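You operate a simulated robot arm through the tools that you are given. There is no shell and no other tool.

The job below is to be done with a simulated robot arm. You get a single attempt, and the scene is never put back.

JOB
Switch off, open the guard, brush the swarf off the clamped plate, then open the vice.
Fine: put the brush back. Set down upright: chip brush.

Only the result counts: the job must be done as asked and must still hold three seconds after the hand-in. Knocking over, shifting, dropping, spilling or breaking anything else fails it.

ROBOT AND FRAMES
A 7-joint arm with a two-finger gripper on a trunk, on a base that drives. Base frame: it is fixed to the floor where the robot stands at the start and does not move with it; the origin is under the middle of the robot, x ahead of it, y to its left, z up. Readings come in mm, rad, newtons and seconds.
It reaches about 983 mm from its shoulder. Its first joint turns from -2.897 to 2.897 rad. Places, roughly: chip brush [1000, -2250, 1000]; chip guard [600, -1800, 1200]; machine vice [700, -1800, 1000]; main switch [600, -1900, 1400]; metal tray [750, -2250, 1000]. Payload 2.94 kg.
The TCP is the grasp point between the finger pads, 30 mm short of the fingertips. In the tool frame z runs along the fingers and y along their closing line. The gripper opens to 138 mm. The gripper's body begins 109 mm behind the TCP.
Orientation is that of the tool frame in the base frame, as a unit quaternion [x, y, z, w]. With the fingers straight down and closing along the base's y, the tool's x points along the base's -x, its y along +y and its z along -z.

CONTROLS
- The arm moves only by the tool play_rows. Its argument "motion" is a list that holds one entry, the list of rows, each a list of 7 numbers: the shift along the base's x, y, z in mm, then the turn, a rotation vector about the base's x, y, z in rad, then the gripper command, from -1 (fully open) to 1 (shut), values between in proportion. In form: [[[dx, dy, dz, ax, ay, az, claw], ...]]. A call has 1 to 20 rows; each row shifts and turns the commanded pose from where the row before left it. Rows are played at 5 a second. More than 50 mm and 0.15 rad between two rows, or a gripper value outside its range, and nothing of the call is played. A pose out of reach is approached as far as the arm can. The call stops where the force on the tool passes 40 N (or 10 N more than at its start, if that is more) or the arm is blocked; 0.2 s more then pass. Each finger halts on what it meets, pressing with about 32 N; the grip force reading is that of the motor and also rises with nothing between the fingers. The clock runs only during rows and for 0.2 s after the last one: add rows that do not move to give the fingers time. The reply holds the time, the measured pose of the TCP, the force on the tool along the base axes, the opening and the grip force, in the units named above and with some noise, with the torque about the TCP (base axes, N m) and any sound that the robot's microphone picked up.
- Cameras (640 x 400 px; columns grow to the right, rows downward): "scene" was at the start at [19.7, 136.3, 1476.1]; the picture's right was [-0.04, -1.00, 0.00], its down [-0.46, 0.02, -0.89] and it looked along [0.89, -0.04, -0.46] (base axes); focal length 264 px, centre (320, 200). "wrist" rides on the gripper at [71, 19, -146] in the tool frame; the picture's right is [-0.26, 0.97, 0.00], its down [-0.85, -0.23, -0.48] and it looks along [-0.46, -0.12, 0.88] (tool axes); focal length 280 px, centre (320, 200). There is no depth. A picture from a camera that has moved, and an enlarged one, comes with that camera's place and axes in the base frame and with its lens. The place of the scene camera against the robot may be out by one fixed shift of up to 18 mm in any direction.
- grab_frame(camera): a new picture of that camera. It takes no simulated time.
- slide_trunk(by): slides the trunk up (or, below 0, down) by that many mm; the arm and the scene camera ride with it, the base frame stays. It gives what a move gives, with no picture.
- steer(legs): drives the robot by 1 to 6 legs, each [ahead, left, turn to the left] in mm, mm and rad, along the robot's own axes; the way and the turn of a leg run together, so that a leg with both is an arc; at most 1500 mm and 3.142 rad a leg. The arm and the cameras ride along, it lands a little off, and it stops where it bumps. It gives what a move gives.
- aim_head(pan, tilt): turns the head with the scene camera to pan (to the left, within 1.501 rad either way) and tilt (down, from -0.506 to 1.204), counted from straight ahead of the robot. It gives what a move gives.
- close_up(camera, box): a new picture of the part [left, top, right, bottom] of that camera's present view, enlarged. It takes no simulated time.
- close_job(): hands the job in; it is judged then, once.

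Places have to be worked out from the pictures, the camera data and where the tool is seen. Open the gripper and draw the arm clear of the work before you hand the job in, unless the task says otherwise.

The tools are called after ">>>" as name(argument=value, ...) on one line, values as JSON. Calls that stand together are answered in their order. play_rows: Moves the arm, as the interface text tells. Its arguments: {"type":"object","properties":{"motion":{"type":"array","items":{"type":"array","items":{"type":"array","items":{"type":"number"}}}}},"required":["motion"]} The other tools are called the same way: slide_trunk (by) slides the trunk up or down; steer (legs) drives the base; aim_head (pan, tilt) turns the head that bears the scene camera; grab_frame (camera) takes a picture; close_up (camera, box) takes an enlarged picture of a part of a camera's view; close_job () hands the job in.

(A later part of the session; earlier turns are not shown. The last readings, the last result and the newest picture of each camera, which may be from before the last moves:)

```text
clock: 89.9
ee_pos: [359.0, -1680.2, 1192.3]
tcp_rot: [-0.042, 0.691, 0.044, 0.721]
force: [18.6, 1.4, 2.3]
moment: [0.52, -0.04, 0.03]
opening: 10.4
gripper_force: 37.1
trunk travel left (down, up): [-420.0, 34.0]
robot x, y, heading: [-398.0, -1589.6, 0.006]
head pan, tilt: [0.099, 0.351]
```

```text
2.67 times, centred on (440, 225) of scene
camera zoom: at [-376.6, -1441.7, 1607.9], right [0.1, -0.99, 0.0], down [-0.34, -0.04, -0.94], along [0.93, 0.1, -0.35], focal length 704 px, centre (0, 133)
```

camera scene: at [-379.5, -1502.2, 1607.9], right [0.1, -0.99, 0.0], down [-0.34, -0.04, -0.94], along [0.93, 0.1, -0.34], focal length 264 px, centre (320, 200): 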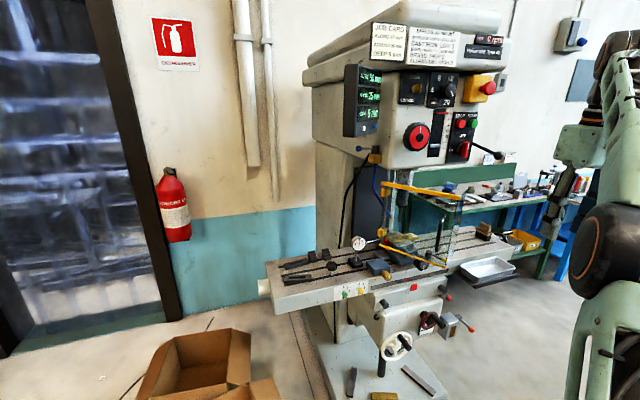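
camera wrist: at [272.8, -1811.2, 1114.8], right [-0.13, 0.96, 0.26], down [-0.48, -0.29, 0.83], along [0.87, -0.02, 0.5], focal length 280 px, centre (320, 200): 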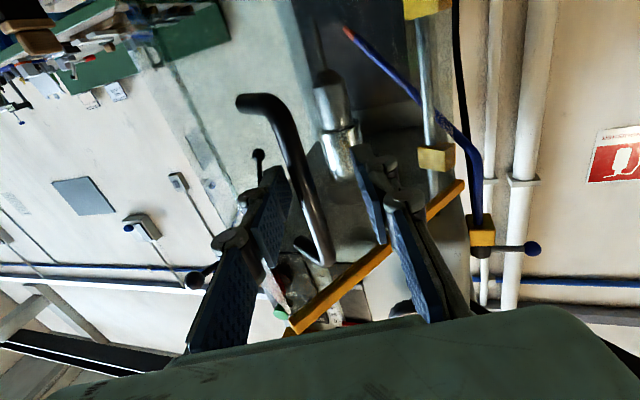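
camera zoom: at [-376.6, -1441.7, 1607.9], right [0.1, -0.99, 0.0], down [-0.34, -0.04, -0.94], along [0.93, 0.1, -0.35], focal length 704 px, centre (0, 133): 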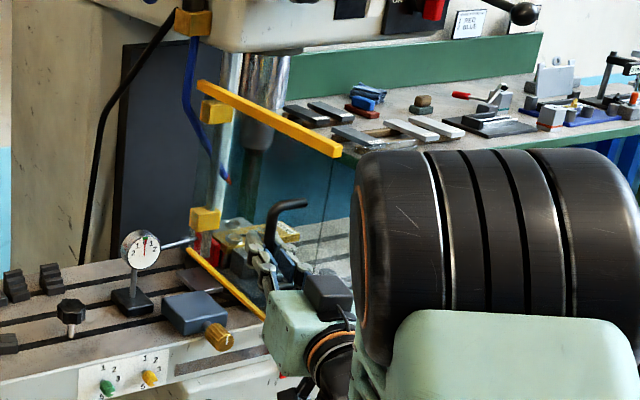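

About 80° open; the radial pull is growing, so I'll bend the path inward and go on.

>>> play_rows(motion=[[[4, 20, 0, 0, 0, 0, 1], [2, 20.5, 0, 0, 0, 0, 1], [3, 20.5, 0, 0, 0, 0, 1], [0, 0, 0, 0, 0, 0, 1]]])

>>> grab_frame(camera="scene")

```text
clock: 90.9
ee_pos: [365.3, -1624.4, 1192.2]
tcp_rot: [-0.04, 0.691, 0.043, 0.721]
force: [-15.4, -11.9, -1.5]
moment: [0.56, 0.07, 0.03]
opening: 13.5
gripper_force: 37.6
trunk travel left (down, up): [-420.0, 34.0]
robot x, y, heading: [-402.8, -1593.9, 0.004]
head pan, tilt: [0.099, 0.351]
```

```text
taken
camera scene: at [-382.2, -1444.9, 1608.2], right [0.1, -0.99, 0.0], down [-0.34, -0.03, -0.94], along [0.93, 0.1, -0.34], focal length 264 px, centre (320, 200)
```

scene: 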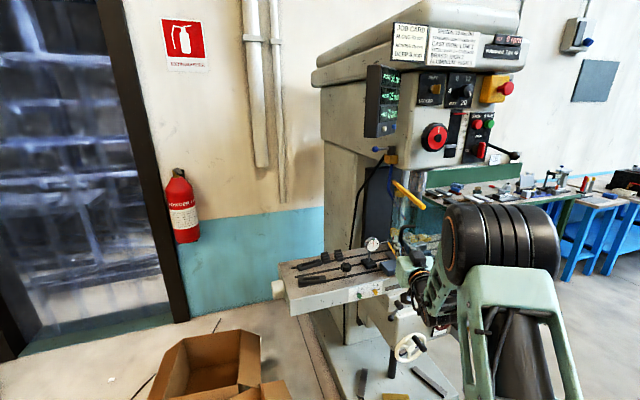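

>>> close_up(camera="scene", box=[350, 150, 490, 300])

```text
2.67 times, centred on (420, 225) of scene
camera zoom: at [-382.2, -1444.9, 1608.2], right [0.1, -0.99, 0.0], down [-0.34, -0.03, -0.94], along [0.93, 0.1, -0.34], focal length 704 px, centre (53, 133)
```

zoom: 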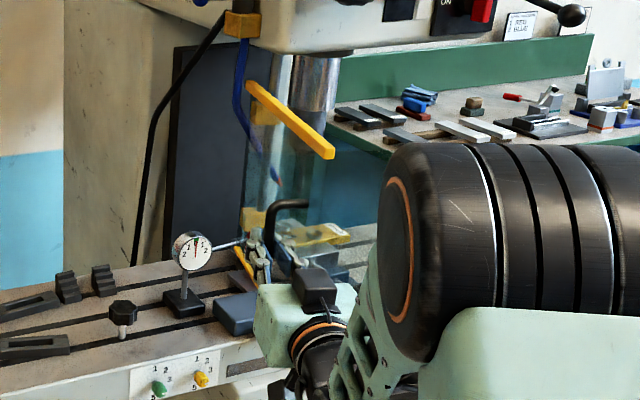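

The guard now points almost at the camera (~100° open). I'll try one slight extra push, then release.

>>> play_rows(motion=[[[4, 12, 0, 0, 0, 0, 1], [4, 10, 0, 0, 0, 0, 1], [0, 0, 0, 0, 0, 0, 1]]])

>>> close_up(camera="scene", box=[350, 150, 490, 300])

```text
clock: 91.7
ee_pos: [374.9, -1621.0, 1194.4]
tcp_rot: [-0.038, 0.691, 0.043, 0.721]
force: [1.3, -35.5, -1.5]
moment: [0.33, 0.09, 0.47]
opening: 9.8
gripper_force: 35.1
out of reach, approached as far as the arm can: row 2
trunk travel left (down, up): [-420.0, 34.0]
robot x, y, heading: [-395.0, -1593.3, 0.001]
head pan, tilt: [0.099, 0.351]
```

```text
2.67 times, centred on (420, 225) of scene
camera zoom: at [-379.0, -1449.2, 1608.7], right [0.1, -0.99, -0.01], down [-0.34, -0.03, -0.94], along [0.93, 0.1, -0.34], focal length 704 px, centre (53, 133)
```

zoom: 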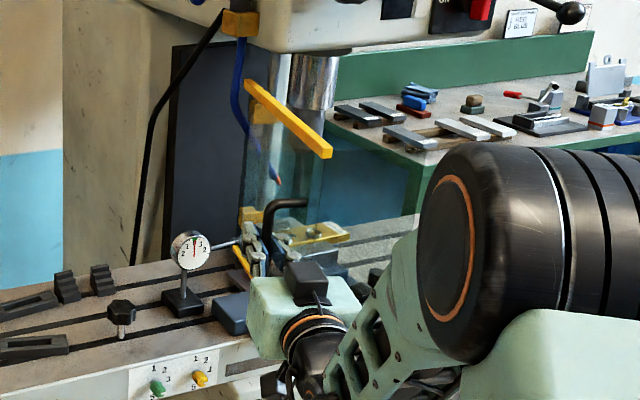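

The guard is at its stop (35 N resistance). I ease off, release the handle, and back the base away along the tool axis.

>>> play_rows(motion=[[[0, -8, 0, 0, 0, 0, 1], [0, 0, 0, 0, 0, 0, 0.6], [0, 0, 0, 0, 0, 0, 0.4], [0, 0, 0, 0, 0, 0, 0.4]]])

>>> close_up(camera="scene", box=[350, 150, 490, 300])

>>> grab_frame(camera="wrist")

```text
clock: 92.7
ee_pos: [374.2, -1611.6, 1193.9]
tcp_rot: [-0.044, 0.69, 0.046, 0.721]
force: [0.2, 0.7, 0.4]
moment: [-0.01, -0.01, 0.0]
opening: 41.5
gripper_force: 0.0
trunk travel left (down, up): [-420.0, 34.0]
robot x, y, heading: [-399.6, -1594.5, 0.001]
head pan, tilt: [0.099, 0.351]
```

```text
2.67 times, centred on (420, 225) of scene
camera zoom: at [-379.7, -1441.8, 1607.9], right [0.1, -0.99, 0.0], down [-0.34, -0.04, -0.94], along [0.93, 0.1, -0.34], focal length 704 px, centre (53, 133)
```

zoom: 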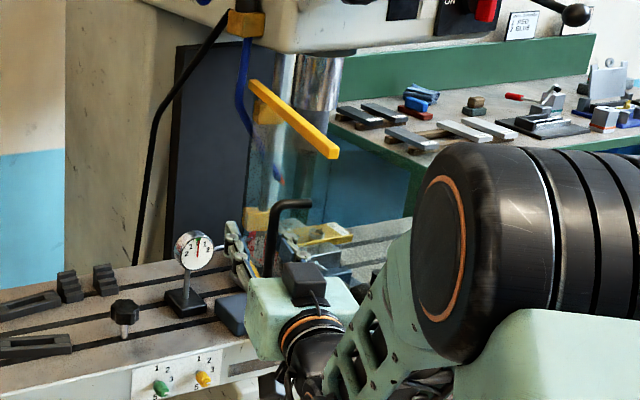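

```text
taken
camera wrist: at [230.3, -1612.5, 1115.7], right [-0.13, 0.96, 0.26], down [-0.48, -0.29, 0.83], along [0.87, -0.01, 0.5], focal length 280 px, centre (320, 200)
```

wrist: 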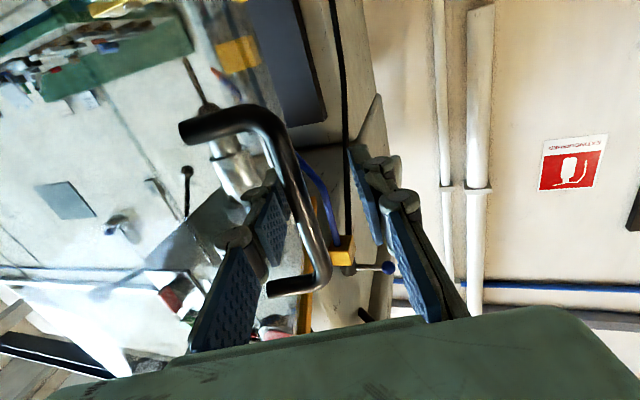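

Retreat with the base straight back along the tool axis.

>>> steer(legs=[[-140, -17, 0]])

>>> grab_frame(camera="scene")

>>> grab_frame(camera="wrist")

```text
clock: 94.0
ee_pos: [232.4, -1632.3, 1193.6]
tcp_rot: [-0.043, 0.689, 0.045, 0.722]
force: [-0.6, 0.1, -0.5]
moment: [0.0, 0.02, -0.01]
opening: 41.3
gripper_force: 0.0
trunk travel left (down, up): [-420.0, 34.0]
robot x, y, heading: [-539.1, -1610.3, 0.004]
head pan, tilt: [0.099, 0.351]
```

```text
taken
camera scene: at [-521.0, -1459.1, 1608.0], right [0.1, -0.99, 0.0], down [-0.34, -0.04, -0.94], along [0.93, 0.1, -0.34], focal length 264 px, centre (320, 200)
```

scene: 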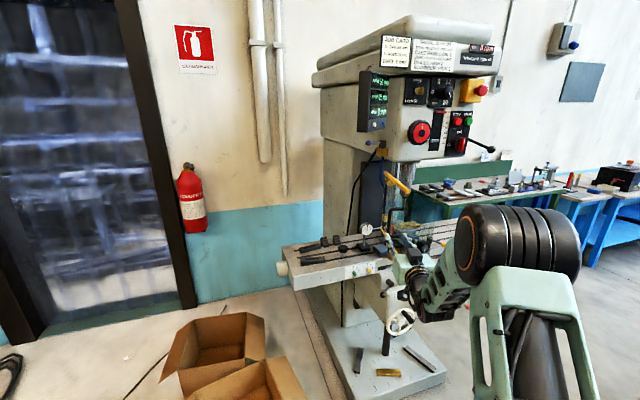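

```text
taken
camera wrist: at [88.9, -1631.8, 1115.9], right [-0.13, 0.96, 0.26], down [-0.48, -0.29, 0.83], along [0.87, -0.02, 0.5], focal length 280 px, centre (320, 200)
```

wrist: 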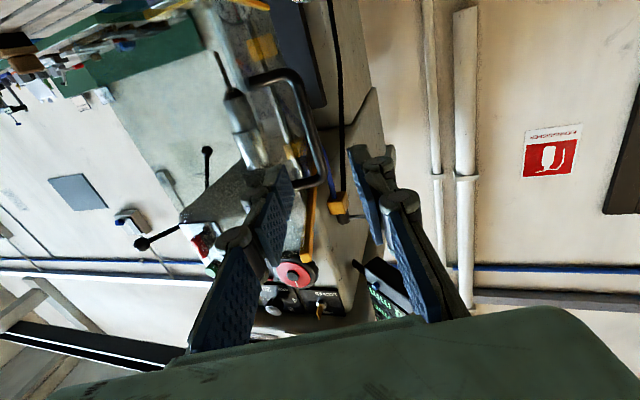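

The guard is fully open. Now for the brush: I pull the arm back and bring the tool to pointing down in a compact pose before driving.

>>> play_rows(motion=[[[-25, -10, 10, -0.0171, 0.1418, 0, 0], [-25, -10, 10, -0.0171, 0.1418, 0, 0], [-25, -10, 10, -0.0171, 0.1418, 0, 0], [-25, -10, 10, -0.0171, 0.1418, 0, 0], [-25, -10, 10, -0.0171, 0.1418, 0, 0], [-25, -10, 10, -0.0171, 0.1418, 0, 0], [-25, -10, 10, -0.0171, 0.1418, 0, 0], [-25, -10, 10, -0.0171, 0.1418, 0, 0], [-25, -10, 10, -0.0171, 0.1418, 0, 0], [-25, -10, 10, -0.0171, 0.1418, 0, 0], [-25, -10, 10, -0.0171, 0.1418, 0, 0], [0, -20, 0, 0, 0, 0, 0]]])

>>> grab_frame(camera="scene")

```text
clock: 96.6
ee_pos: [-42.0, -1762.4, 1305.5]
tcp_rot: [-0.06, 0.998, 0.002, 0.022]
force: [0.4, -0.2, -0.1]
moment: [0.02, 0.01, -0.03]
opening: 69.2
gripper_force: 0.2
trunk travel left (down, up): [-420.0, 34.0]
robot x, y, heading: [-540.3, -1606.6, 0.001]
head pan, tilt: [0.099, 0.351]
```

```text
taken
camera scene: at [-520.4, -1459.6, 1608.0], right [0.1, -0.99, 0.0], down [-0.34, -0.03, -0.94], along [0.93, 0.1, -0.34], focal length 264 px, centre (320, 200)
```

scene: 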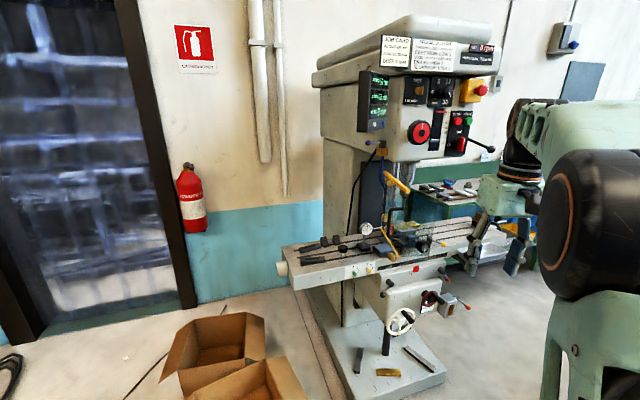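

Drive toward the right end of the table in two legs, keeping off the pallet.

>>> steer(legs=[[640, -443, 0], [120, -200, 0.2]])

>>> aim_head(pan=0, tilt=0.6)

>>> grab_frame(camera="scene")

>>> grab_frame(camera="wrist")

```text
clock: 103.0
ee_pos: [750.4, -2288.5, 1304.8]
tcp_rot: [-0.157, 0.987, 0.005, 0.023]
force: [0.9, 0.2, -0.3]
moment: [-0.01, -0.01, 0.01]
opening: 69.1
gripper_force: 0.0
trunk travel left (down, up): [-420.0, 34.0]
robot x, y, heading: [228.3, -2234.9, 0.203]
head pan, tilt: [0.099, 0.351]
```

```text
clock: 103.8
ee_pos: [751.4, -2288.5, 1305.7]
tcp_rot: [-0.157, 0.987, 0.005, 0.022]
force: [1.0, 0.8, -0.5]
moment: [-0.02, 0.01, 0.0]
opening: 68.7
gripper_force: 0.0
trunk travel left (down, up): [-420.0, 34.0]
robot x, y, heading: [228.9, -2235.0, 0.201]
head pan, tilt: [0.0, 0.6]
```

```text
taken
camera scene: at [221.0, -2097.2, 1585.2], right [0.2, -0.98, 0.0], down [-0.55, -0.11, -0.83], along [0.81, 0.16, -0.56], focal length 264 px, centre (320, 200)
```

scene: 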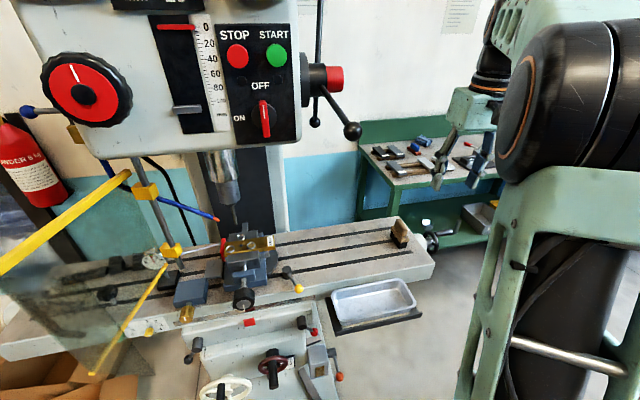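

```text
taken
camera wrist: at [671.3, -2296.0, 1446.5], right [-0.05, 1.0, 0.01], down [0.86, 0.04, 0.51], along [0.51, 0.04, -0.86], focal length 280 px, centre (320, 200)
```

wrist: 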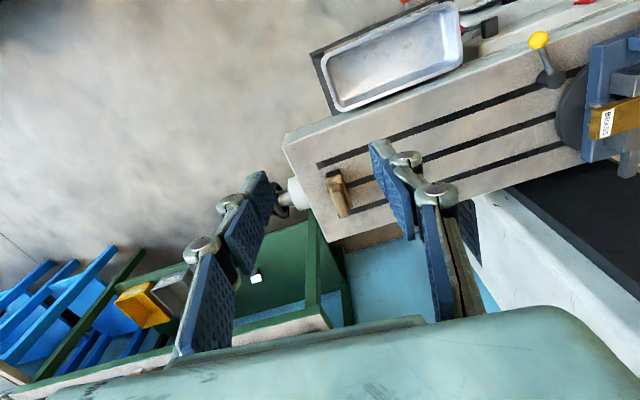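

The wrist and scene rays agree on the brush at about (924,-2237), handle top z ≈ 1000, long axis along the machine normal. I move above it with tool yaw ≈ 0.44.

>>> play_rows(motion=[[[28.5, 8.3, -29, 0, 0, 0.06, 0], [28.5, 8.3, -29, 0, 0, 0.06, 0], [28.5, 8.3, -29, 0, 0, 0, 0], [28.5, 8.3, -29, 0, 0, 0, 0], [28.5, 8.3, -29, 0, 0, 0, 0], [28.5, 8.3, -29, 0, 0, 0, 0], [0, 0, 0, 0, 0, 0, 0]]])

>>> grab_frame(camera="wrist")

>>> close_up(camera="scene", box=[340, 160, 500, 260])

```text
clock: 105.4
ee_pos: [921.5, -2241.0, 1131.8]
tcp_rot: [-0.217, 0.976, 0.007, 0.023]
force: [0.8, 0.3, -0.5]
moment: [0.0, 0.03, -0.02]
opening: 68.6
gripper_force: 0.0
trunk travel left (down, up): [-420.0, 34.0]
robot x, y, heading: [229.9, -2235.3, 0.2]
head pan, tilt: [0.0, 0.6]
```

```text
taken
camera wrist: at [843.1, -2258.2, 1272.9], right [-0.17, 0.99, 0.01], down [0.85, 0.14, 0.51], along [0.5, 0.1, -0.86], focal length 280 px, centre (320, 200)
```

wrist: 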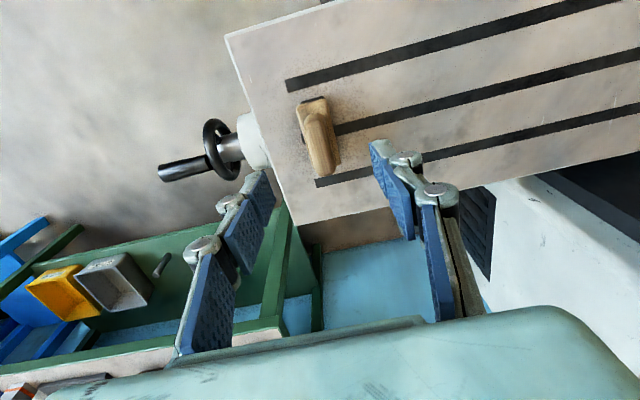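

```text
4.00 times, centred on (420, 210) of scene
camera zoom: at [220.6, -2097.2, 1585.2], right [0.2, -0.98, 0.0], down [-0.55, -0.11, -0.83], along [0.81, 0.16, -0.56], focal length 1056 px, centre (-80, 160)
```

zoom: 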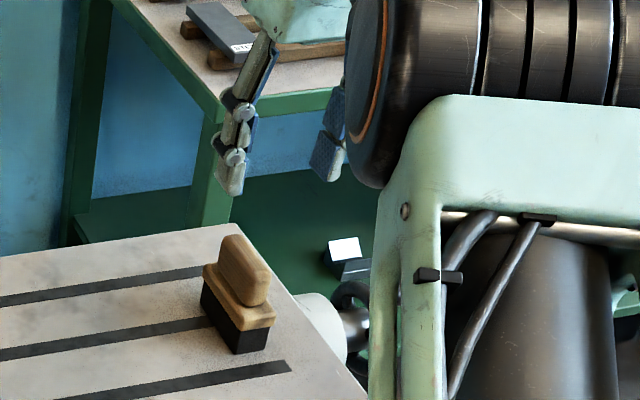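

I'll correct the small tool tilt, descend 60 mm and take another look to pin down the brush height.

>>> play_rows(motion=[[[5, 2, -30, -0.0236, 0.0419, 0, 0], [5, 1, -30, 0, 0, 0, 0], [0, 0, 0, 0, 0, 0, 0]]])

>>> grab_frame(camera="wrist")

>>> close_up(camera="wrist", box=[240, 80, 400, 180])

>>> close_up(camera="scene", box=[340, 160, 500, 260])

```text
clock: 106.2
ee_pos: [930.8, -2237.0, 1073.0]
tcp_rot: [-0.217, 0.976, -0.001, -0.001]
force: [0.0, 0.0, 0.2]
moment: [0.0, -0.04, 0.0]
opening: 68.8
gripper_force: 0.0
trunk travel left (down, up): [-420.0, 34.0]
robot x, y, heading: [233.0, -2234.4, 0.206]
head pan, tilt: [0.0, 0.6]
```

```text
taken
camera wrist: at [859.1, -2251.8, 1217.1], right [-0.17, 0.99, 0.0], down [0.87, 0.15, 0.47], along [0.47, 0.08, -0.88], focal length 280 px, centre (320, 200)
```

wrist: 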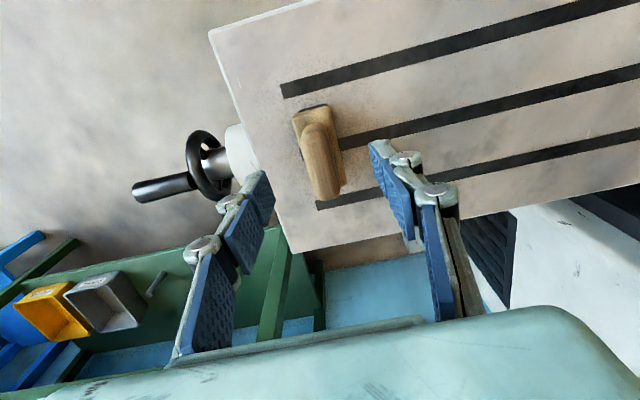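

```text
4.00 times, centred on (320, 130) of wrist
camera zoom: at [859.1, -2251.8, 1217.1], right [-0.17, 0.99, 0.0], down [0.87, 0.15, 0.47], along [0.47, 0.08, -0.88], focal length 1122 px, centre (320, 480)
```

zoom: 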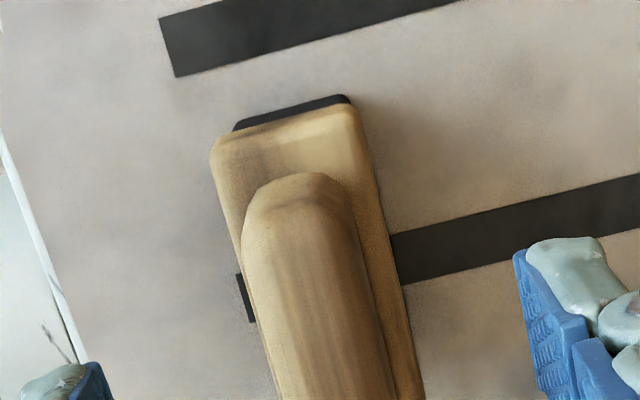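

```text
4.00 times, centred on (420, 210) of scene
camera zoom: at [220.9, -2097.2, 1585.2], right [0.2, -0.98, 0.0], down [-0.55, -0.11, -0.83], along [0.81, 0.16, -0.56], focal length 1056 px, centre (-80, 160)
```

zoom: 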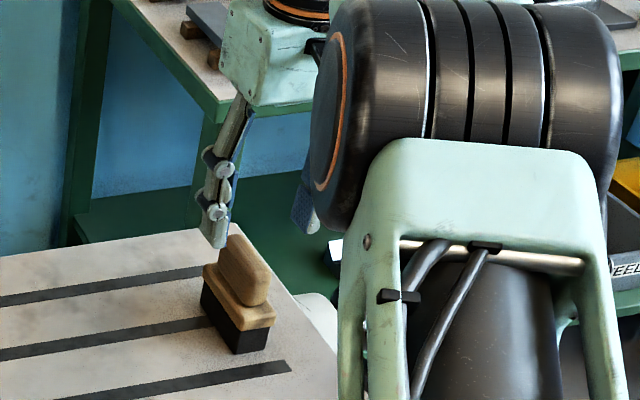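

Depth of the handle is still uncertain (z 960–1020). I'll move the tool 60 mm back at the same height for a clean stereo pair.

>>> play_rows(motion=[[[-27.2, -12.7, 0, 0, 0, 0, 0], [-27.2, -12.7, 0, 0, 0, 0, 0], [0, 0, 0, 0, 0, 0, 0]]])

>>> close_up(camera="wrist", box=[240, 140, 400, 240])

```text
clock: 107.0
ee_pos: [875.6, -2261.7, 1072.4]
tcp_rot: [-0.217, 0.976, 0.0, -0.001]
force: [-0.8, -0.3, 0.6]
moment: [-0.04, 0.0, -0.02]
opening: 69.1
gripper_force: 0.1
trunk travel left (down, up): [-420.0, 34.0]
robot x, y, heading: [231.0, -2235.6, 0.203]
head pan, tilt: [0.0, 0.6]
```

```text
4.00 times, centred on (320, 190) of wrist
camera zoom: at [803.4, -2276.8, 1216.8], right [-0.17, 0.99, 0.0], down [0.87, 0.15, 0.47], along [0.47, 0.08, -0.88], focal length 1122 px, centre (320, 240)
```

zoom: 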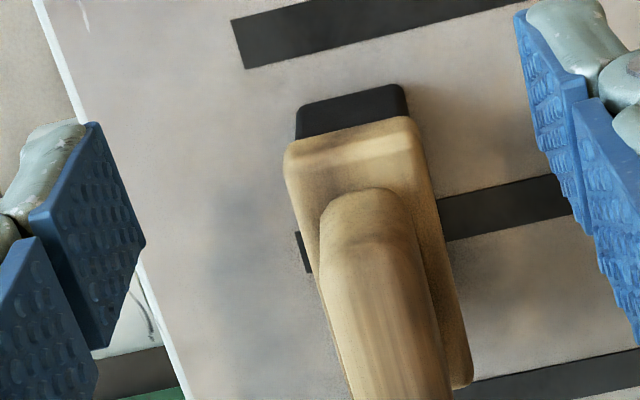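

Stereo gives: table z ≈ 930, brush block top z ≈ 964, brush centre ≈ (944,-2233), long axis yaw ≈ 0.42. I'll go above it and descend to TCP z = 1000.

>>> play_rows(motion=[[[34.2, 14.3, 0, 0, 0, -0.01, 0], [34.2, 14.3, 0, 0, 0, 0, 0], [0, 0, -30, 0, 0, 0, 0], [0, 0, 0, 0, 0, 0, 0]]])

>>> grab_frame(camera="wrist")

>>> close_up(camera="scene", box=[340, 160, 500, 260])

```text
clock: 108.0
ee_pos: [947.5, -2232.8, 1039.8]
tcp_rot: [-0.211, 0.977, 0.0, -0.002]
force: [0.1, -0.3, -0.2]
moment: [-0.01, 0.02, 0.04]
opening: 68.8
gripper_force: 0.1
trunk travel left (down, up): [-420.0, 34.0]
robot x, y, heading: [233.4, -2233.5, 0.2]
head pan, tilt: [0.0, 0.6]
```

```text
taken
camera wrist: at [874.9, -2245.8, 1185.6], right [-0.16, 0.99, 0.0], down [0.87, 0.14, 0.47], along [0.47, 0.08, -0.88], focal length 280 px, centre (320, 200)
```

wrist: 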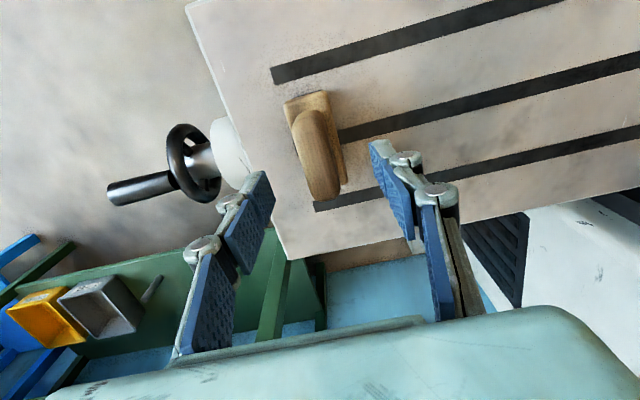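

```text
4.00 times, centred on (420, 210) of scene
camera zoom: at [220.9, -2097.2, 1585.2], right [0.2, -0.98, 0.0], down [-0.55, -0.11, -0.83], along [0.81, 0.16, -0.56], focal length 1056 px, centre (-80, 160)
```

zoom: 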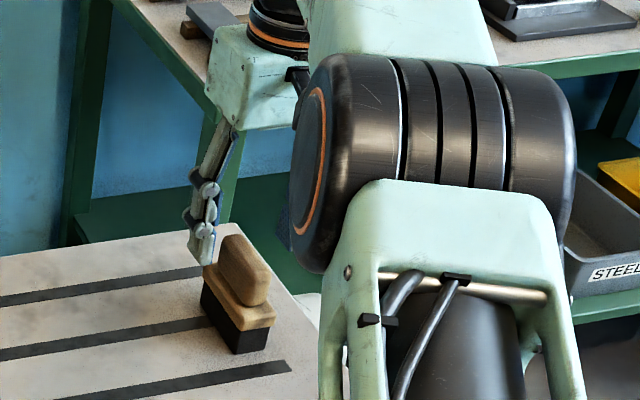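

Handle is centred between the fingers. Descend 40 mm and close.

>>> play_rows(motion=[[[0, -2.7, -20, 0, 0, 0, 0], [0, 0, -20, 0, 0, 0, 0], [0, 0, 0, 0, 0, 0, 0]]])

>>> grab_frame(camera="wrist")

>>> close_up(camera="scene", box=[340, 160, 500, 260])

```text
clock: 108.8
ee_pos: [946.7, -2236.9, 1000.8]
tcp_rot: [-0.212, 0.977, -0.001, -0.001]
force: [0.1, 0.3, 0.3]
moment: [-0.01, -0.02, -0.01]
opening: 69.0
gripper_force: 0.0
trunk travel left (down, up): [-420.0, 34.0]
robot x, y, heading: [230.5, -2235.0, 0.201]
head pan, tilt: [0.0, 0.6]
```

```text
taken
camera wrist: at [873.8, -2250.1, 1145.9], right [-0.16, 0.99, 0.0], down [0.87, 0.14, 0.47], along [0.47, 0.08, -0.88], focal length 280 px, centre (320, 200)
```

wrist: 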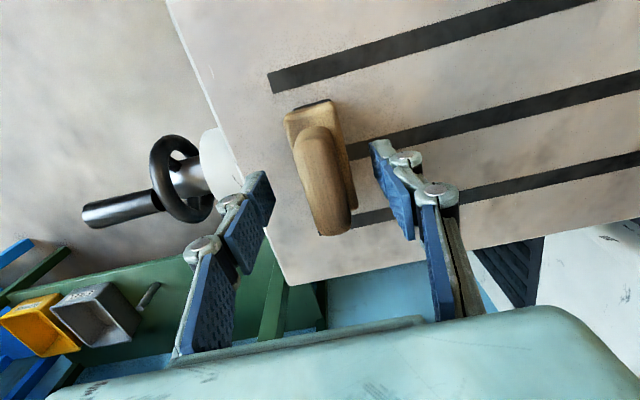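

```text
4.00 times, centred on (420, 210) of scene
camera zoom: at [220.9, -2097.2, 1585.2], right [0.2, -0.98, 0.0], down [-0.55, -0.11, -0.83], along [0.81, 0.16, -0.56], focal length 1056 px, centre (-80, 160)
```

zoom: 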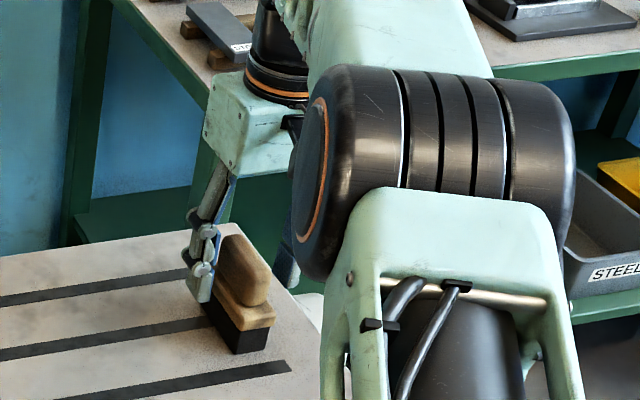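

The fingertips flank the handle near the block level; lower 5 mm more and close.

>>> play_rows(motion=[[[0, 0, -5, 0, 0, 0, 0], [0, 0, 0, 0, 0, 0, 0.4], [0, 0, 0, 0, 0, 0, 0.7], [0, 0, 0, 0, 0, 0, 1], [0, 0, 0, 0, 0, 0, 1], [0, 0, 0, 0, 0, 0, 1]]])

>>> grab_frame(camera="wrist")

>>> close_up(camera="scene", box=[340, 160, 500, 260])

```text
clock: 110.2
ee_pos: [946.0, -2237.0, 995.5]
tcp_rot: [-0.211, 0.978, 0.0, -0.001]
force: [0.1, 0.8, 0.1]
moment: [0.03, 0.0, 0.01]
opening: 33.4
gripper_force: 32.0
trunk travel left (down, up): [-420.0, 34.0]
robot x, y, heading: [231.8, -2234.5, 0.197]
head pan, tilt: [0.0, 0.6]
```

```text
taken
camera wrist: at [873.9, -2249.5, 1140.6], right [-0.16, 0.99, 0.0], down [0.87, 0.14, 0.47], along [0.47, 0.08, -0.88], focal length 280 px, centre (320, 200)
```

wrist: 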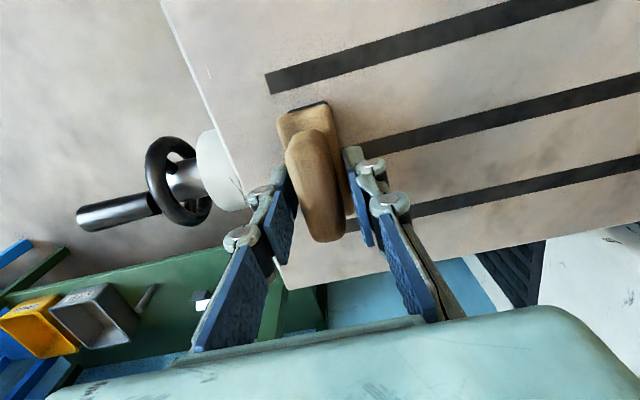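

```text
4.00 times, centred on (420, 210) of scene
camera zoom: at [221.1, -2097.2, 1585.1], right [0.2, -0.98, 0.0], down [-0.55, -0.11, -0.83], along [0.81, 0.16, -0.56], focal length 1056 px, centre (-80, 160)
```

zoom: 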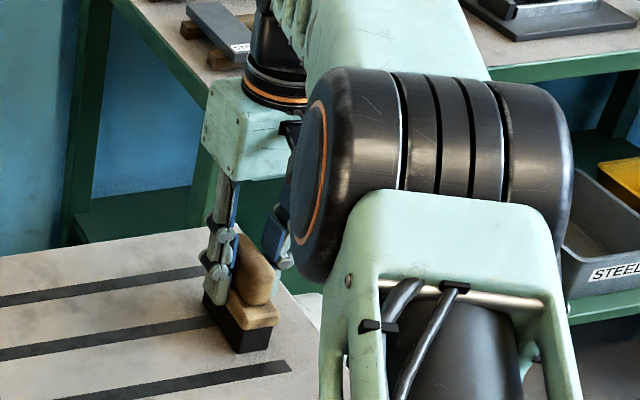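

Gripped at 33.4 mm, apparently on the block. For a firmer hold I'll reopen slightly, go 6 mm lower, re-close, then lift.

>>> play_rows(motion=[[[0, 0, 0, 0, 0, 0, 0.3], [0, 0, 0, 0, 0, 0, 0.3], [0, 0, -6, 0, 0, 0, 0.3], [0, 0, 0, 0, 0, 0, 0.7], [0, 0, 0, 0, 0, 0, 1], [0, 0, 0, 0, 0, 0, 1], [0, 0, 0, 0, 0, 0, 1]]])

>>> play_rows(motion=[[[0, 0, 20, 0, 0, 0, 1], [0, 0, 30, 0, 0, 0, 1], [0, 0, 30, 0, 0, 0, 1], [0, 0, 0, 0, 0, 0, 1]]])

>>> grab_frame(camera="wrist")

>>> close_up(camera="scene", box=[340, 140, 500, 240])

```text
clock: 111.8
ee_pos: [945.7, -2235.3, 990.0]
tcp_rot: [-0.212, 0.977, -0.001, -0.001]
force: [0.2, 0.1, -0.5]
moment: [0.0, 0.01, 0.0]
opening: 33.3
gripper_force: 32.1
trunk travel left (down, up): [-420.0, 34.0]
robot x, y, heading: [234.2, -2235.9, 0.203]
head pan, tilt: [0.0, 0.6]
```

```text
clock: 112.8
ee_pos: [946.2, -2236.4, 1070.7]
tcp_rot: [-0.212, 0.977, 0.001, -0.002]
force: [0.0, 0.7, -1.3]
moment: [0.03, 0.02, 0.01]
opening: 33.1
gripper_force: 31.9
trunk travel left (down, up): [-420.0, 34.0]
robot x, y, heading: [233.1, -2238.5, 0.194]
head pan, tilt: [0.0, 0.6]
```

```text
taken
camera wrist: at [873.6, -2249.1, 1215.0], right [-0.16, 0.99, 0.0], down [0.87, 0.14, 0.47], along [0.47, 0.08, -0.88], focal length 280 px, centre (320, 200)
```

wrist: 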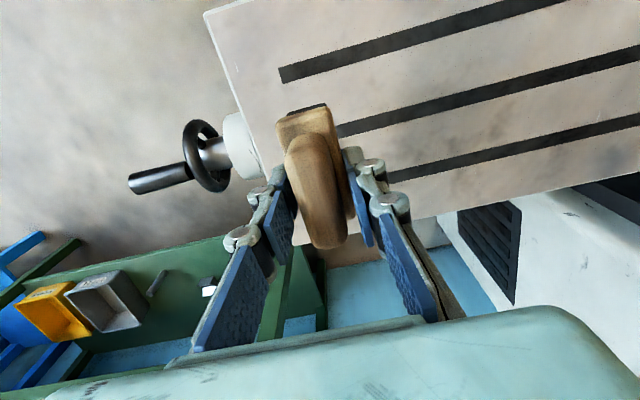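

```text
4.00 times, centred on (420, 190) of scene
camera zoom: at [221.2, -2097.2, 1585.1], right [0.2, -0.98, 0.0], down [-0.55, -0.11, -0.82], along [0.81, 0.16, -0.57], focal length 1056 px, centre (-80, 240)
```

zoom: 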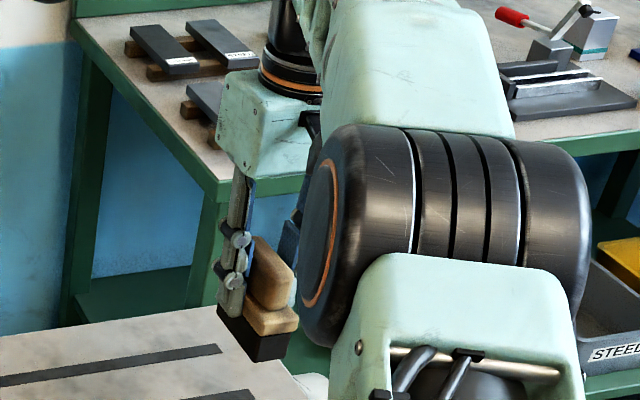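

The brush is held. Home grasp pose: TCP (946,-2236,990), yaw 0.427. Now I look at the vice, plate and drill from here.

>>> close_up(camera="scene", box=[160, 160, 320, 320])

>>> close_up(camera="scene", box=[210, 220, 310, 290])

```text
2.50 times, centred on (240, 240) of scene
camera zoom: at [221.2, -2097.2, 1585.1], right [0.2, -0.98, 0.0], down [-0.55, -0.11, -0.82], along [0.81, 0.16, -0.57], focal length 660 px, centre (520, 100)
```

zoom: 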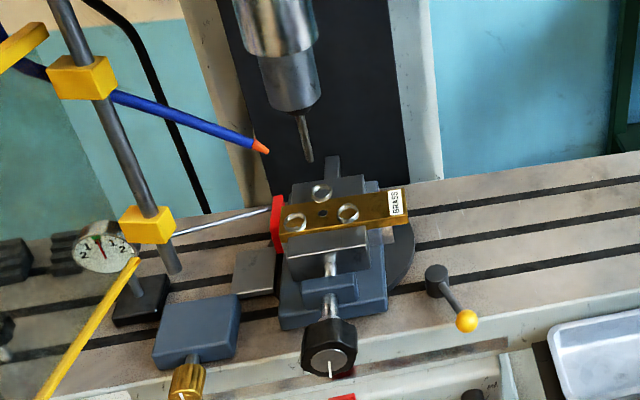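

```text
5.71 times, centred on (260, 255) of scene
camera zoom: at [221.2, -2097.2, 1585.1], right [0.2, -0.98, 0.0], down [-0.55, -0.11, -0.82], along [0.81, 0.16, -0.57], focal length 1509 px, centre (663, -114)
```

zoom: 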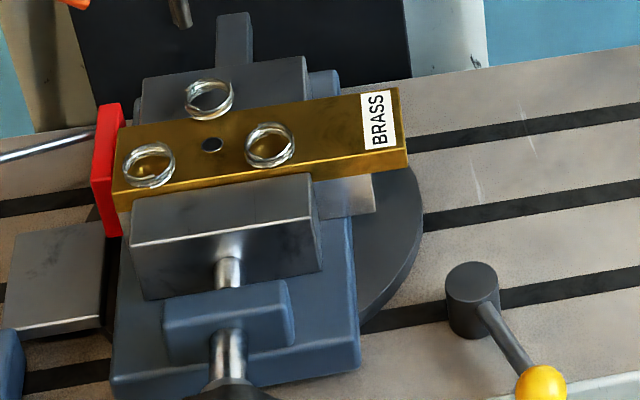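

Plate, hole and drill are now clear: three swarf curls lie on and just behind the plate, drill tip hangs ~80 mm above it, so a vertical hand won't fit. Plan: turn the brush 90° on the table, regrasp it by its ends with a pitched tool, and pull it from rear to front across the plate. First rotate and set it down.

>>> play_rows(motion=[[[0, 0, 0, 0, 0, -0.1428, 1], [0, 0, 0, 0, 0, -0.1428, 1], [0, 0, 0, 0, 0, -0.1428, 1], [0, 0, 0, 0, 0, -0.1428, 1], [0, 0, 0, 0, 0, -0.1428, 1], [0, 0, 0, 0, 0, -0.1428, 1], [0, 0, 0, 0, 0, -0.1428, 1], [0, 0, 0, 0, 0, -0.1428, 1], [0, 0, 0, 0, 0, -0.1428, 1], [0, 0, 0, 0, 0, -0.1428, 1], [0, 0, 0, 0, 0, -0.1428, 1], [0, 0, 0, 0, 0, 0, 1]]])

>>> grab_frame(camera="scene")

>>> grab_frame(camera="wrist")

```text
clock: 115.4
ee_pos: [946.5, -2235.7, 1070.0]
tcp_rot: [0.542, 0.841, 0.001, 0.0]
force: [0.0, -0.4, -0.9]
moment: [0.01, -0.02, -0.02]
opening: 33.0
gripper_force: 31.7
trunk travel left (down, up): [-420.0, 34.0]
robot x, y, heading: [231.1, -2233.3, 0.2]
head pan, tilt: [0.0, 0.6]
```

```text
taken
camera scene: at [221.1, -2097.2, 1585.2], right [0.2, -0.98, 0.0], down [-0.55, -0.11, -0.82], along [0.81, 0.16, -0.57], focal length 264 px, centre (320, 200)
```

scene: 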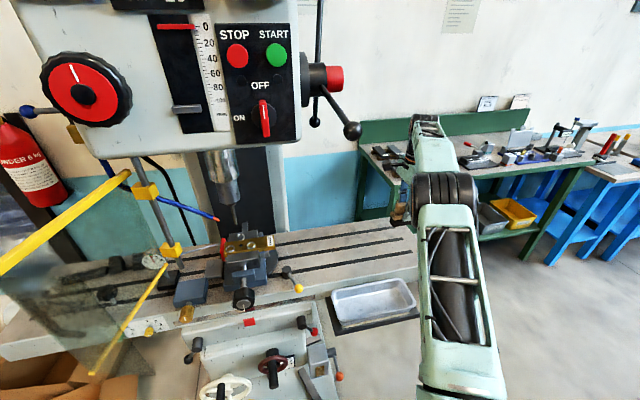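

```text
taken
camera wrist: at [934.3, -2164.2, 1214.7], right [0.99, 0.16, 0.0], down [0.14, -0.87, 0.47], along [0.07, -0.47, -0.88], focal length 280 px, centre (320, 200)
```

wrist: 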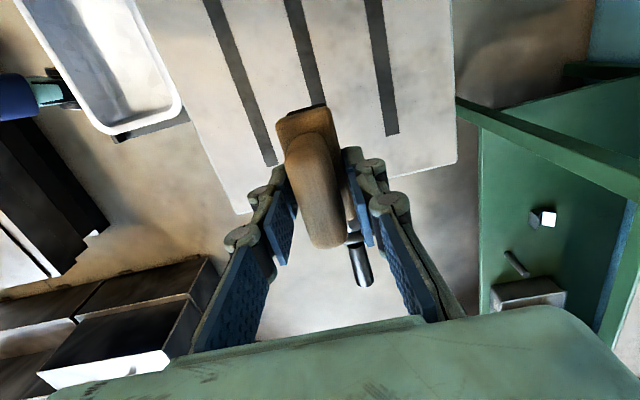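

Rotated cleanly. I'll set it down 25 mm further in from the table end, at the original grip height, then release and rise.

>>> play_rows(motion=[[[-5, 11, -25, 0, 0, 0, 1], [-5.5, 11.7, -25, 0, 0, 0, 1], [0, 0, -20, 0, 0, 0, 1], [0, 0, -8, 0, 0, 0, 1], [0, 0, -2, 0, 0, 0, 1], [0, 0, 0, 0, 0, 0, 1]]])

```text
clock: 116.8
ee_pos: [936.2, -2212.6, 988.9]
tcp_rot: [0.541, 0.841, 0.001, 0.0]
force: [-1.0, -0.6, 1.0]
moment: [0.06, -0.01, -0.01]
opening: 33.2
gripper_force: 32.0
trunk travel left (down, up): [-420.0, 34.0]
robot x, y, heading: [232.3, -2238.4, 0.199]
head pan, tilt: [0.0, 0.6]
```

Slight upward force: the brush rests on the table. Release and lift straight up.

>>> play_rows(motion=[[[0, 0, 0, 0, 0, 0, 0.8], [0, 0, 0, 0, 0, 0, 0.5], [0, 0, 0, 0, 0, 0, 0.2], [0, 0, 0, 0, 0, 0, 0.2], [0, 0, 30, 0, 0, 0, 0.2], [0, 0, 45, 0, 0, 0, 0.2], [0, 0, 45, 0, 0, 0, 0.2], [0, 0, 0, 0, 0, 0, 0.2]]])

>>> grab_frame(camera="wrist")

>>> close_up(camera="scene", box=[340, 160, 500, 260])

```text
clock: 118.6
ee_pos: [933.4, -2212.8, 1111.4]
tcp_rot: [0.541, 0.841, 0.0, 0.0]
force: [0.1, 0.0, 0.5]
moment: [-0.01, -0.04, -0.02]
opening: 55.4
gripper_force: 0.2
trunk travel left (down, up): [-420.0, 34.0]
robot x, y, heading: [229.2, -2236.2, 0.203]
head pan, tilt: [0.0, 0.6]
```

```text
taken
camera wrist: at [922.2, -2142.5, 1256.2], right [0.99, 0.16, 0.0], down [0.14, -0.87, 0.47], along [0.08, -0.47, -0.88], focal length 280 px, centre (320, 200)
```

wrist: 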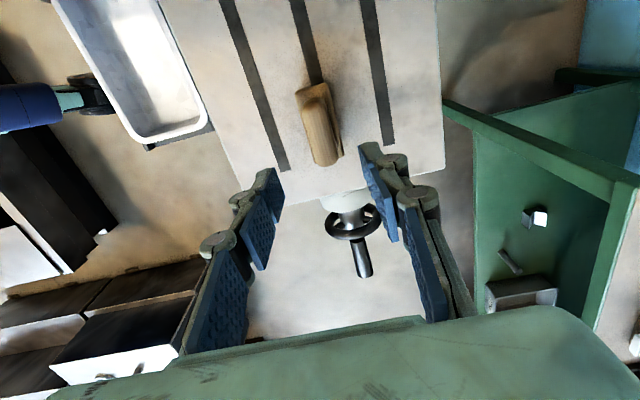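

```text
4.00 times, centred on (420, 210) of scene
camera zoom: at [221.0, -2097.2, 1585.1], right [0.2, -0.98, 0.0], down [-0.55, -0.11, -0.83], along [0.81, 0.16, -0.56], focal length 1056 px, centre (-80, 160)
```

zoom: 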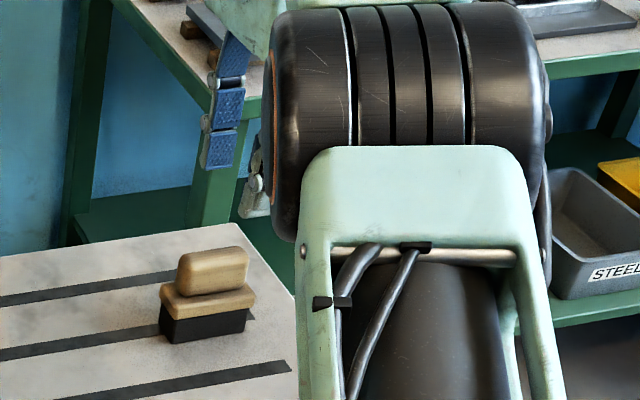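

The brush stands upright, turned 90°. Now I yaw the tool back, pitch it to 40° below horizontal and line up behind the brush to grasp its ends.

>>> play_rows(motion=[[[0, 0, 0, 0, 0, 0.1428, -0.45], [0, 0, 0, 0, 0, 0.1428, -0.45], [0, 0, 0, 0, 0, 0.1428, -0.45], [0, 0, 0, 0, 0, 0.1428, -0.45], [0, 0, 0, 0, 0, 0.1428, -0.45], [0, 0, 0, 0, 0, 0.1428, -0.45], [0, 0, 0, 0, 0, 0.1428, -0.45], [0, 0, 0, 0, 0, 0.1428, -0.45], [0, 0, 0, 0, 0, 0.1428, -0.45], [0, 0, 0, 0, 0, 0.1428, -0.45], [0, 0, 0, 0, 0, 0.1428, -0.45], [-11, -5.4, -5, 0.0617, -0.1318, 0, -0.45], [-11, -5.4, -8, 0.0617, -0.1318, 0, -0.45], [-11, -5.4, -12, 0.0617, -0.1318, 0, -0.45], [-11, -5.4, -15, 0.0617, -0.1318, 0, -0.45], [-11, -5.4, -16, 0.0617, -0.1318, 0, -0.45], [-11, -5.4, -16, 0.0617, -0.1318, 0, -0.45], [0, 0, 0, 0, 0, 0, -0.45]]])

>>> grab_frame(camera="wrist")

>>> close_up(camera="scene", box=[340, 160, 500, 260])

```text
clock: 122.4
ee_pos: [868.7, -2242.6, 1038.1]
tcp_rot: [-0.192, 0.886, 0.093, 0.412]
force: [0.1, -0.3, 0.3]
moment: [0.04, -0.04, 0.03]
opening: 99.9
gripper_force: 0.0
trunk travel left (down, up): [-420.0, 34.0]
robot x, y, heading: [229.6, -2234.7, 0.201]
head pan, tilt: [0.0, 0.6]
```

```text
taken
camera wrist: at [718.4, -2293.6, 1076.7], right [-0.25, 0.95, 0.21], down [0.27, -0.14, 0.95], along [0.93, 0.29, -0.22], focal length 280 px, centre (320, 200)
```

wrist: 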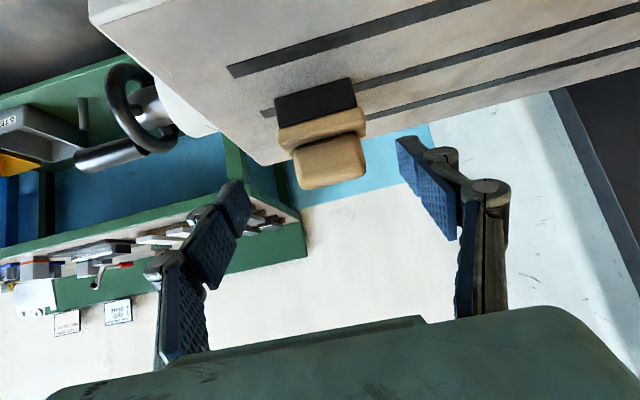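

```text
4.00 times, centred on (420, 210) of scene
camera zoom: at [221.0, -2097.1, 1585.2], right [0.2, -0.98, 0.0], down [-0.55, -0.11, -0.83], along [0.81, 0.16, -0.56], focal length 1056 px, centre (-80, 160)
```

zoom: 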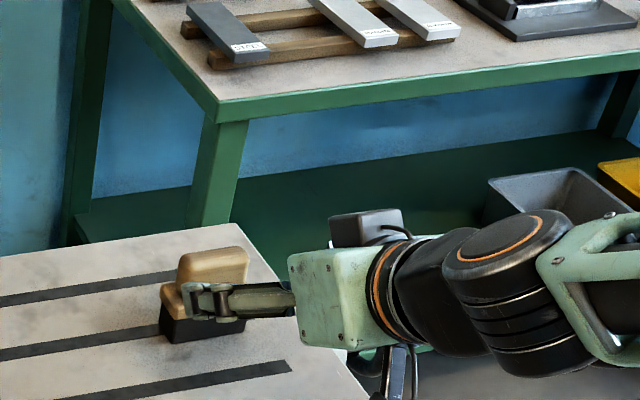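

Brush is centred between the open fingers; advance along the tool axis ~97 mm with a 4 mm left correction.

>>> play_rows(motion=[[[16.4, 8.4, -15.8, 0, 0, 0, -0.45], [16.4, 8.4, -15.8, 0, 0, 0, -0.45], [16.4, 8.4, -15.8, 0, 0, 0, -0.45], [16.4, 8.4, -15.8, 0, 0, 0, -0.45], [0, 0, 0, 0, 0, 0, -0.45]]])

>>> grab_frame(camera="wrist")

>>> close_up(camera="scene", box=[340, 180, 440, 260])

```text
clock: 123.6
ee_pos: [936.7, -2210.3, 972.7]
tcp_rot: [-0.192, 0.886, 0.094, 0.411]
force: [0.5, -0.1, 0.3]
moment: [0.0, -0.02, -0.02]
opening: 99.9
gripper_force: 0.0
trunk travel left (down, up): [-420.0, 34.0]
robot x, y, heading: [231.3, -2235.3, 0.207]
head pan, tilt: [0.0, 0.6]
```

```text
taken
camera wrist: at [784.6, -2261.3, 1012.3], right [-0.25, 0.95, 0.21], down [0.27, -0.14, 0.95], along [0.93, 0.29, -0.22], focal length 280 px, centre (320, 200)
```

wrist: 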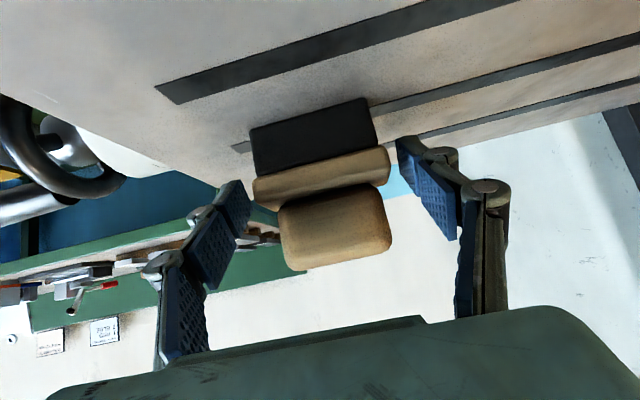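

```text
5.00 times, centred on (390, 220) of scene
camera zoom: at [220.9, -2097.2, 1585.2], right [0.2, -0.98, 0.0], down [-0.55, -0.11, -0.83], along [0.81, 0.16, -0.56], focal length 1320 px, centre (-30, 100)
```

zoom: 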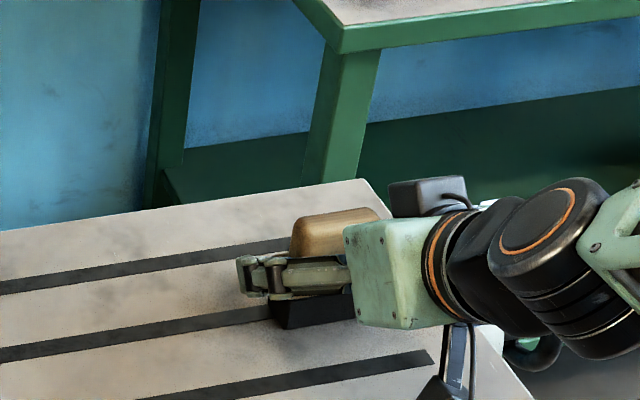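

The fingertips flank the block ends well. Move 5 mm further forward and close on the ends.

>>> play_rows(motion=[[[4.5, 2.1, 0, 0, 0, 0, -0.45], [0, 0, 0, 0, 0, 0, -0.3], [0, 0, 0, 0, 0, 0, -0.1], [0, 0, 0, 0, 0, 0, 0.3], [0, 0, 0, 0, 0, 0, 0.6], [0, 0, 0, 0, 0, 0, 0.8], [0, 0, 0, 0, 0, 0, 0.8]]])

>>> grab_frame(camera="wrist")

```text
clock: 125.2
ee_pos: [939.3, -2208.5, 974.0]
tcp_rot: [-0.192, 0.886, 0.094, 0.412]
force: [0.1, 1.0, 0.8]
moment: [0.03, 0.05, -0.02]
opening: 74.6
gripper_force: 31.6
trunk travel left (down, up): [-420.0, 34.0]
robot x, y, heading: [234.1, -2236.0, 0.198]
head pan, tilt: [0.0, 0.6]
```

```text
taken
camera wrist: at [788.8, -2258.7, 1012.7], right [-0.25, 0.95, 0.21], down [0.27, -0.14, 0.95], along [0.93, 0.29, -0.22], focal length 280 px, centre (320, 200)
```

wrist: 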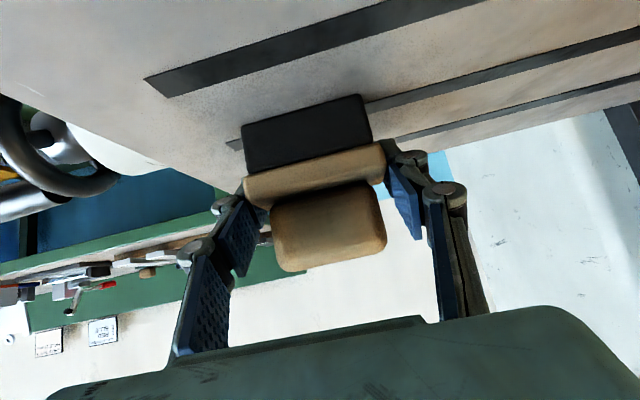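

Gripped on the block ends (74.6 mm). Lift and check.

>>> play_rows(motion=[[[0, 0, 20, 0, 0, 0, 1], [0, 0, 30, 0, 0, 0, 1], [0, 0, 40, 0, 0, 0, 1], [0, 0, 40, 0, 0, 0, 1], [0, 0, 0, 0, 0, 0, 1]]])

>>> grab_frame(camera="wrist")

>>> close_up(camera="scene", box=[340, 130, 500, 230])

```text
clock: 126.4
ee_pos: [938.3, -2212.2, 1104.3]
tcp_rot: [-0.192, 0.886, 0.094, 0.411]
force: [0.7, 0.8, -0.9]
moment: [0.01, -0.03, 0.01]
opening: 74.5
gripper_force: 32.1
trunk travel left (down, up): [-420.0, 34.0]
robot x, y, heading: [234.8, -2234.8, 0.203]
head pan, tilt: [0.0, 0.6]
```

```text
taken
camera wrist: at [787.0, -2260.9, 1143.9], right [-0.25, 0.95, 0.21], down [0.27, -0.14, 0.95], along [0.93, 0.29, -0.22], focal length 280 px, centre (320, 200)
```

wrist: 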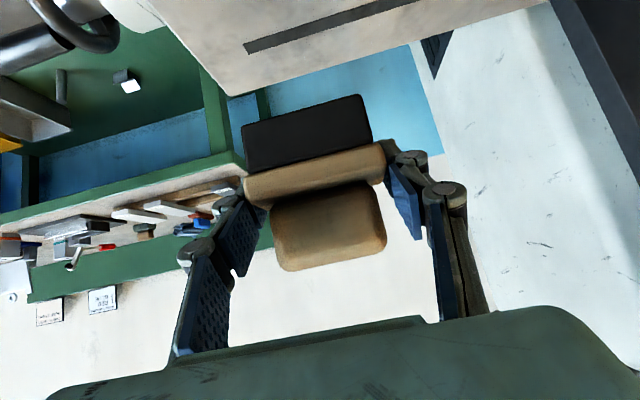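

```text
4.00 times, centred on (420, 180) of scene
camera zoom: at [221.2, -2097.2, 1585.1], right [0.2, -0.98, 0.0], down [-0.55, -0.11, -0.82], along [0.81, 0.16, -0.57], focal length 1056 px, centre (-80, 280)
```

zoom: 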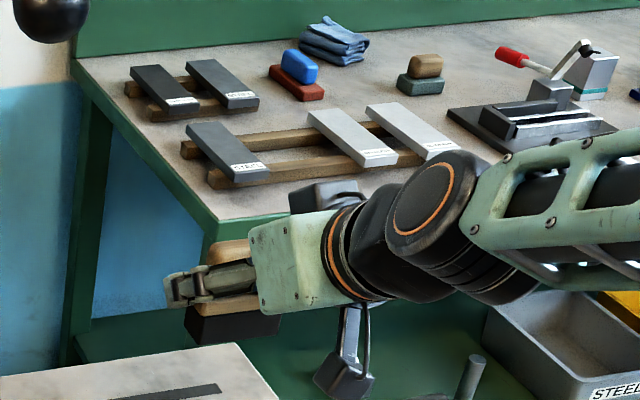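

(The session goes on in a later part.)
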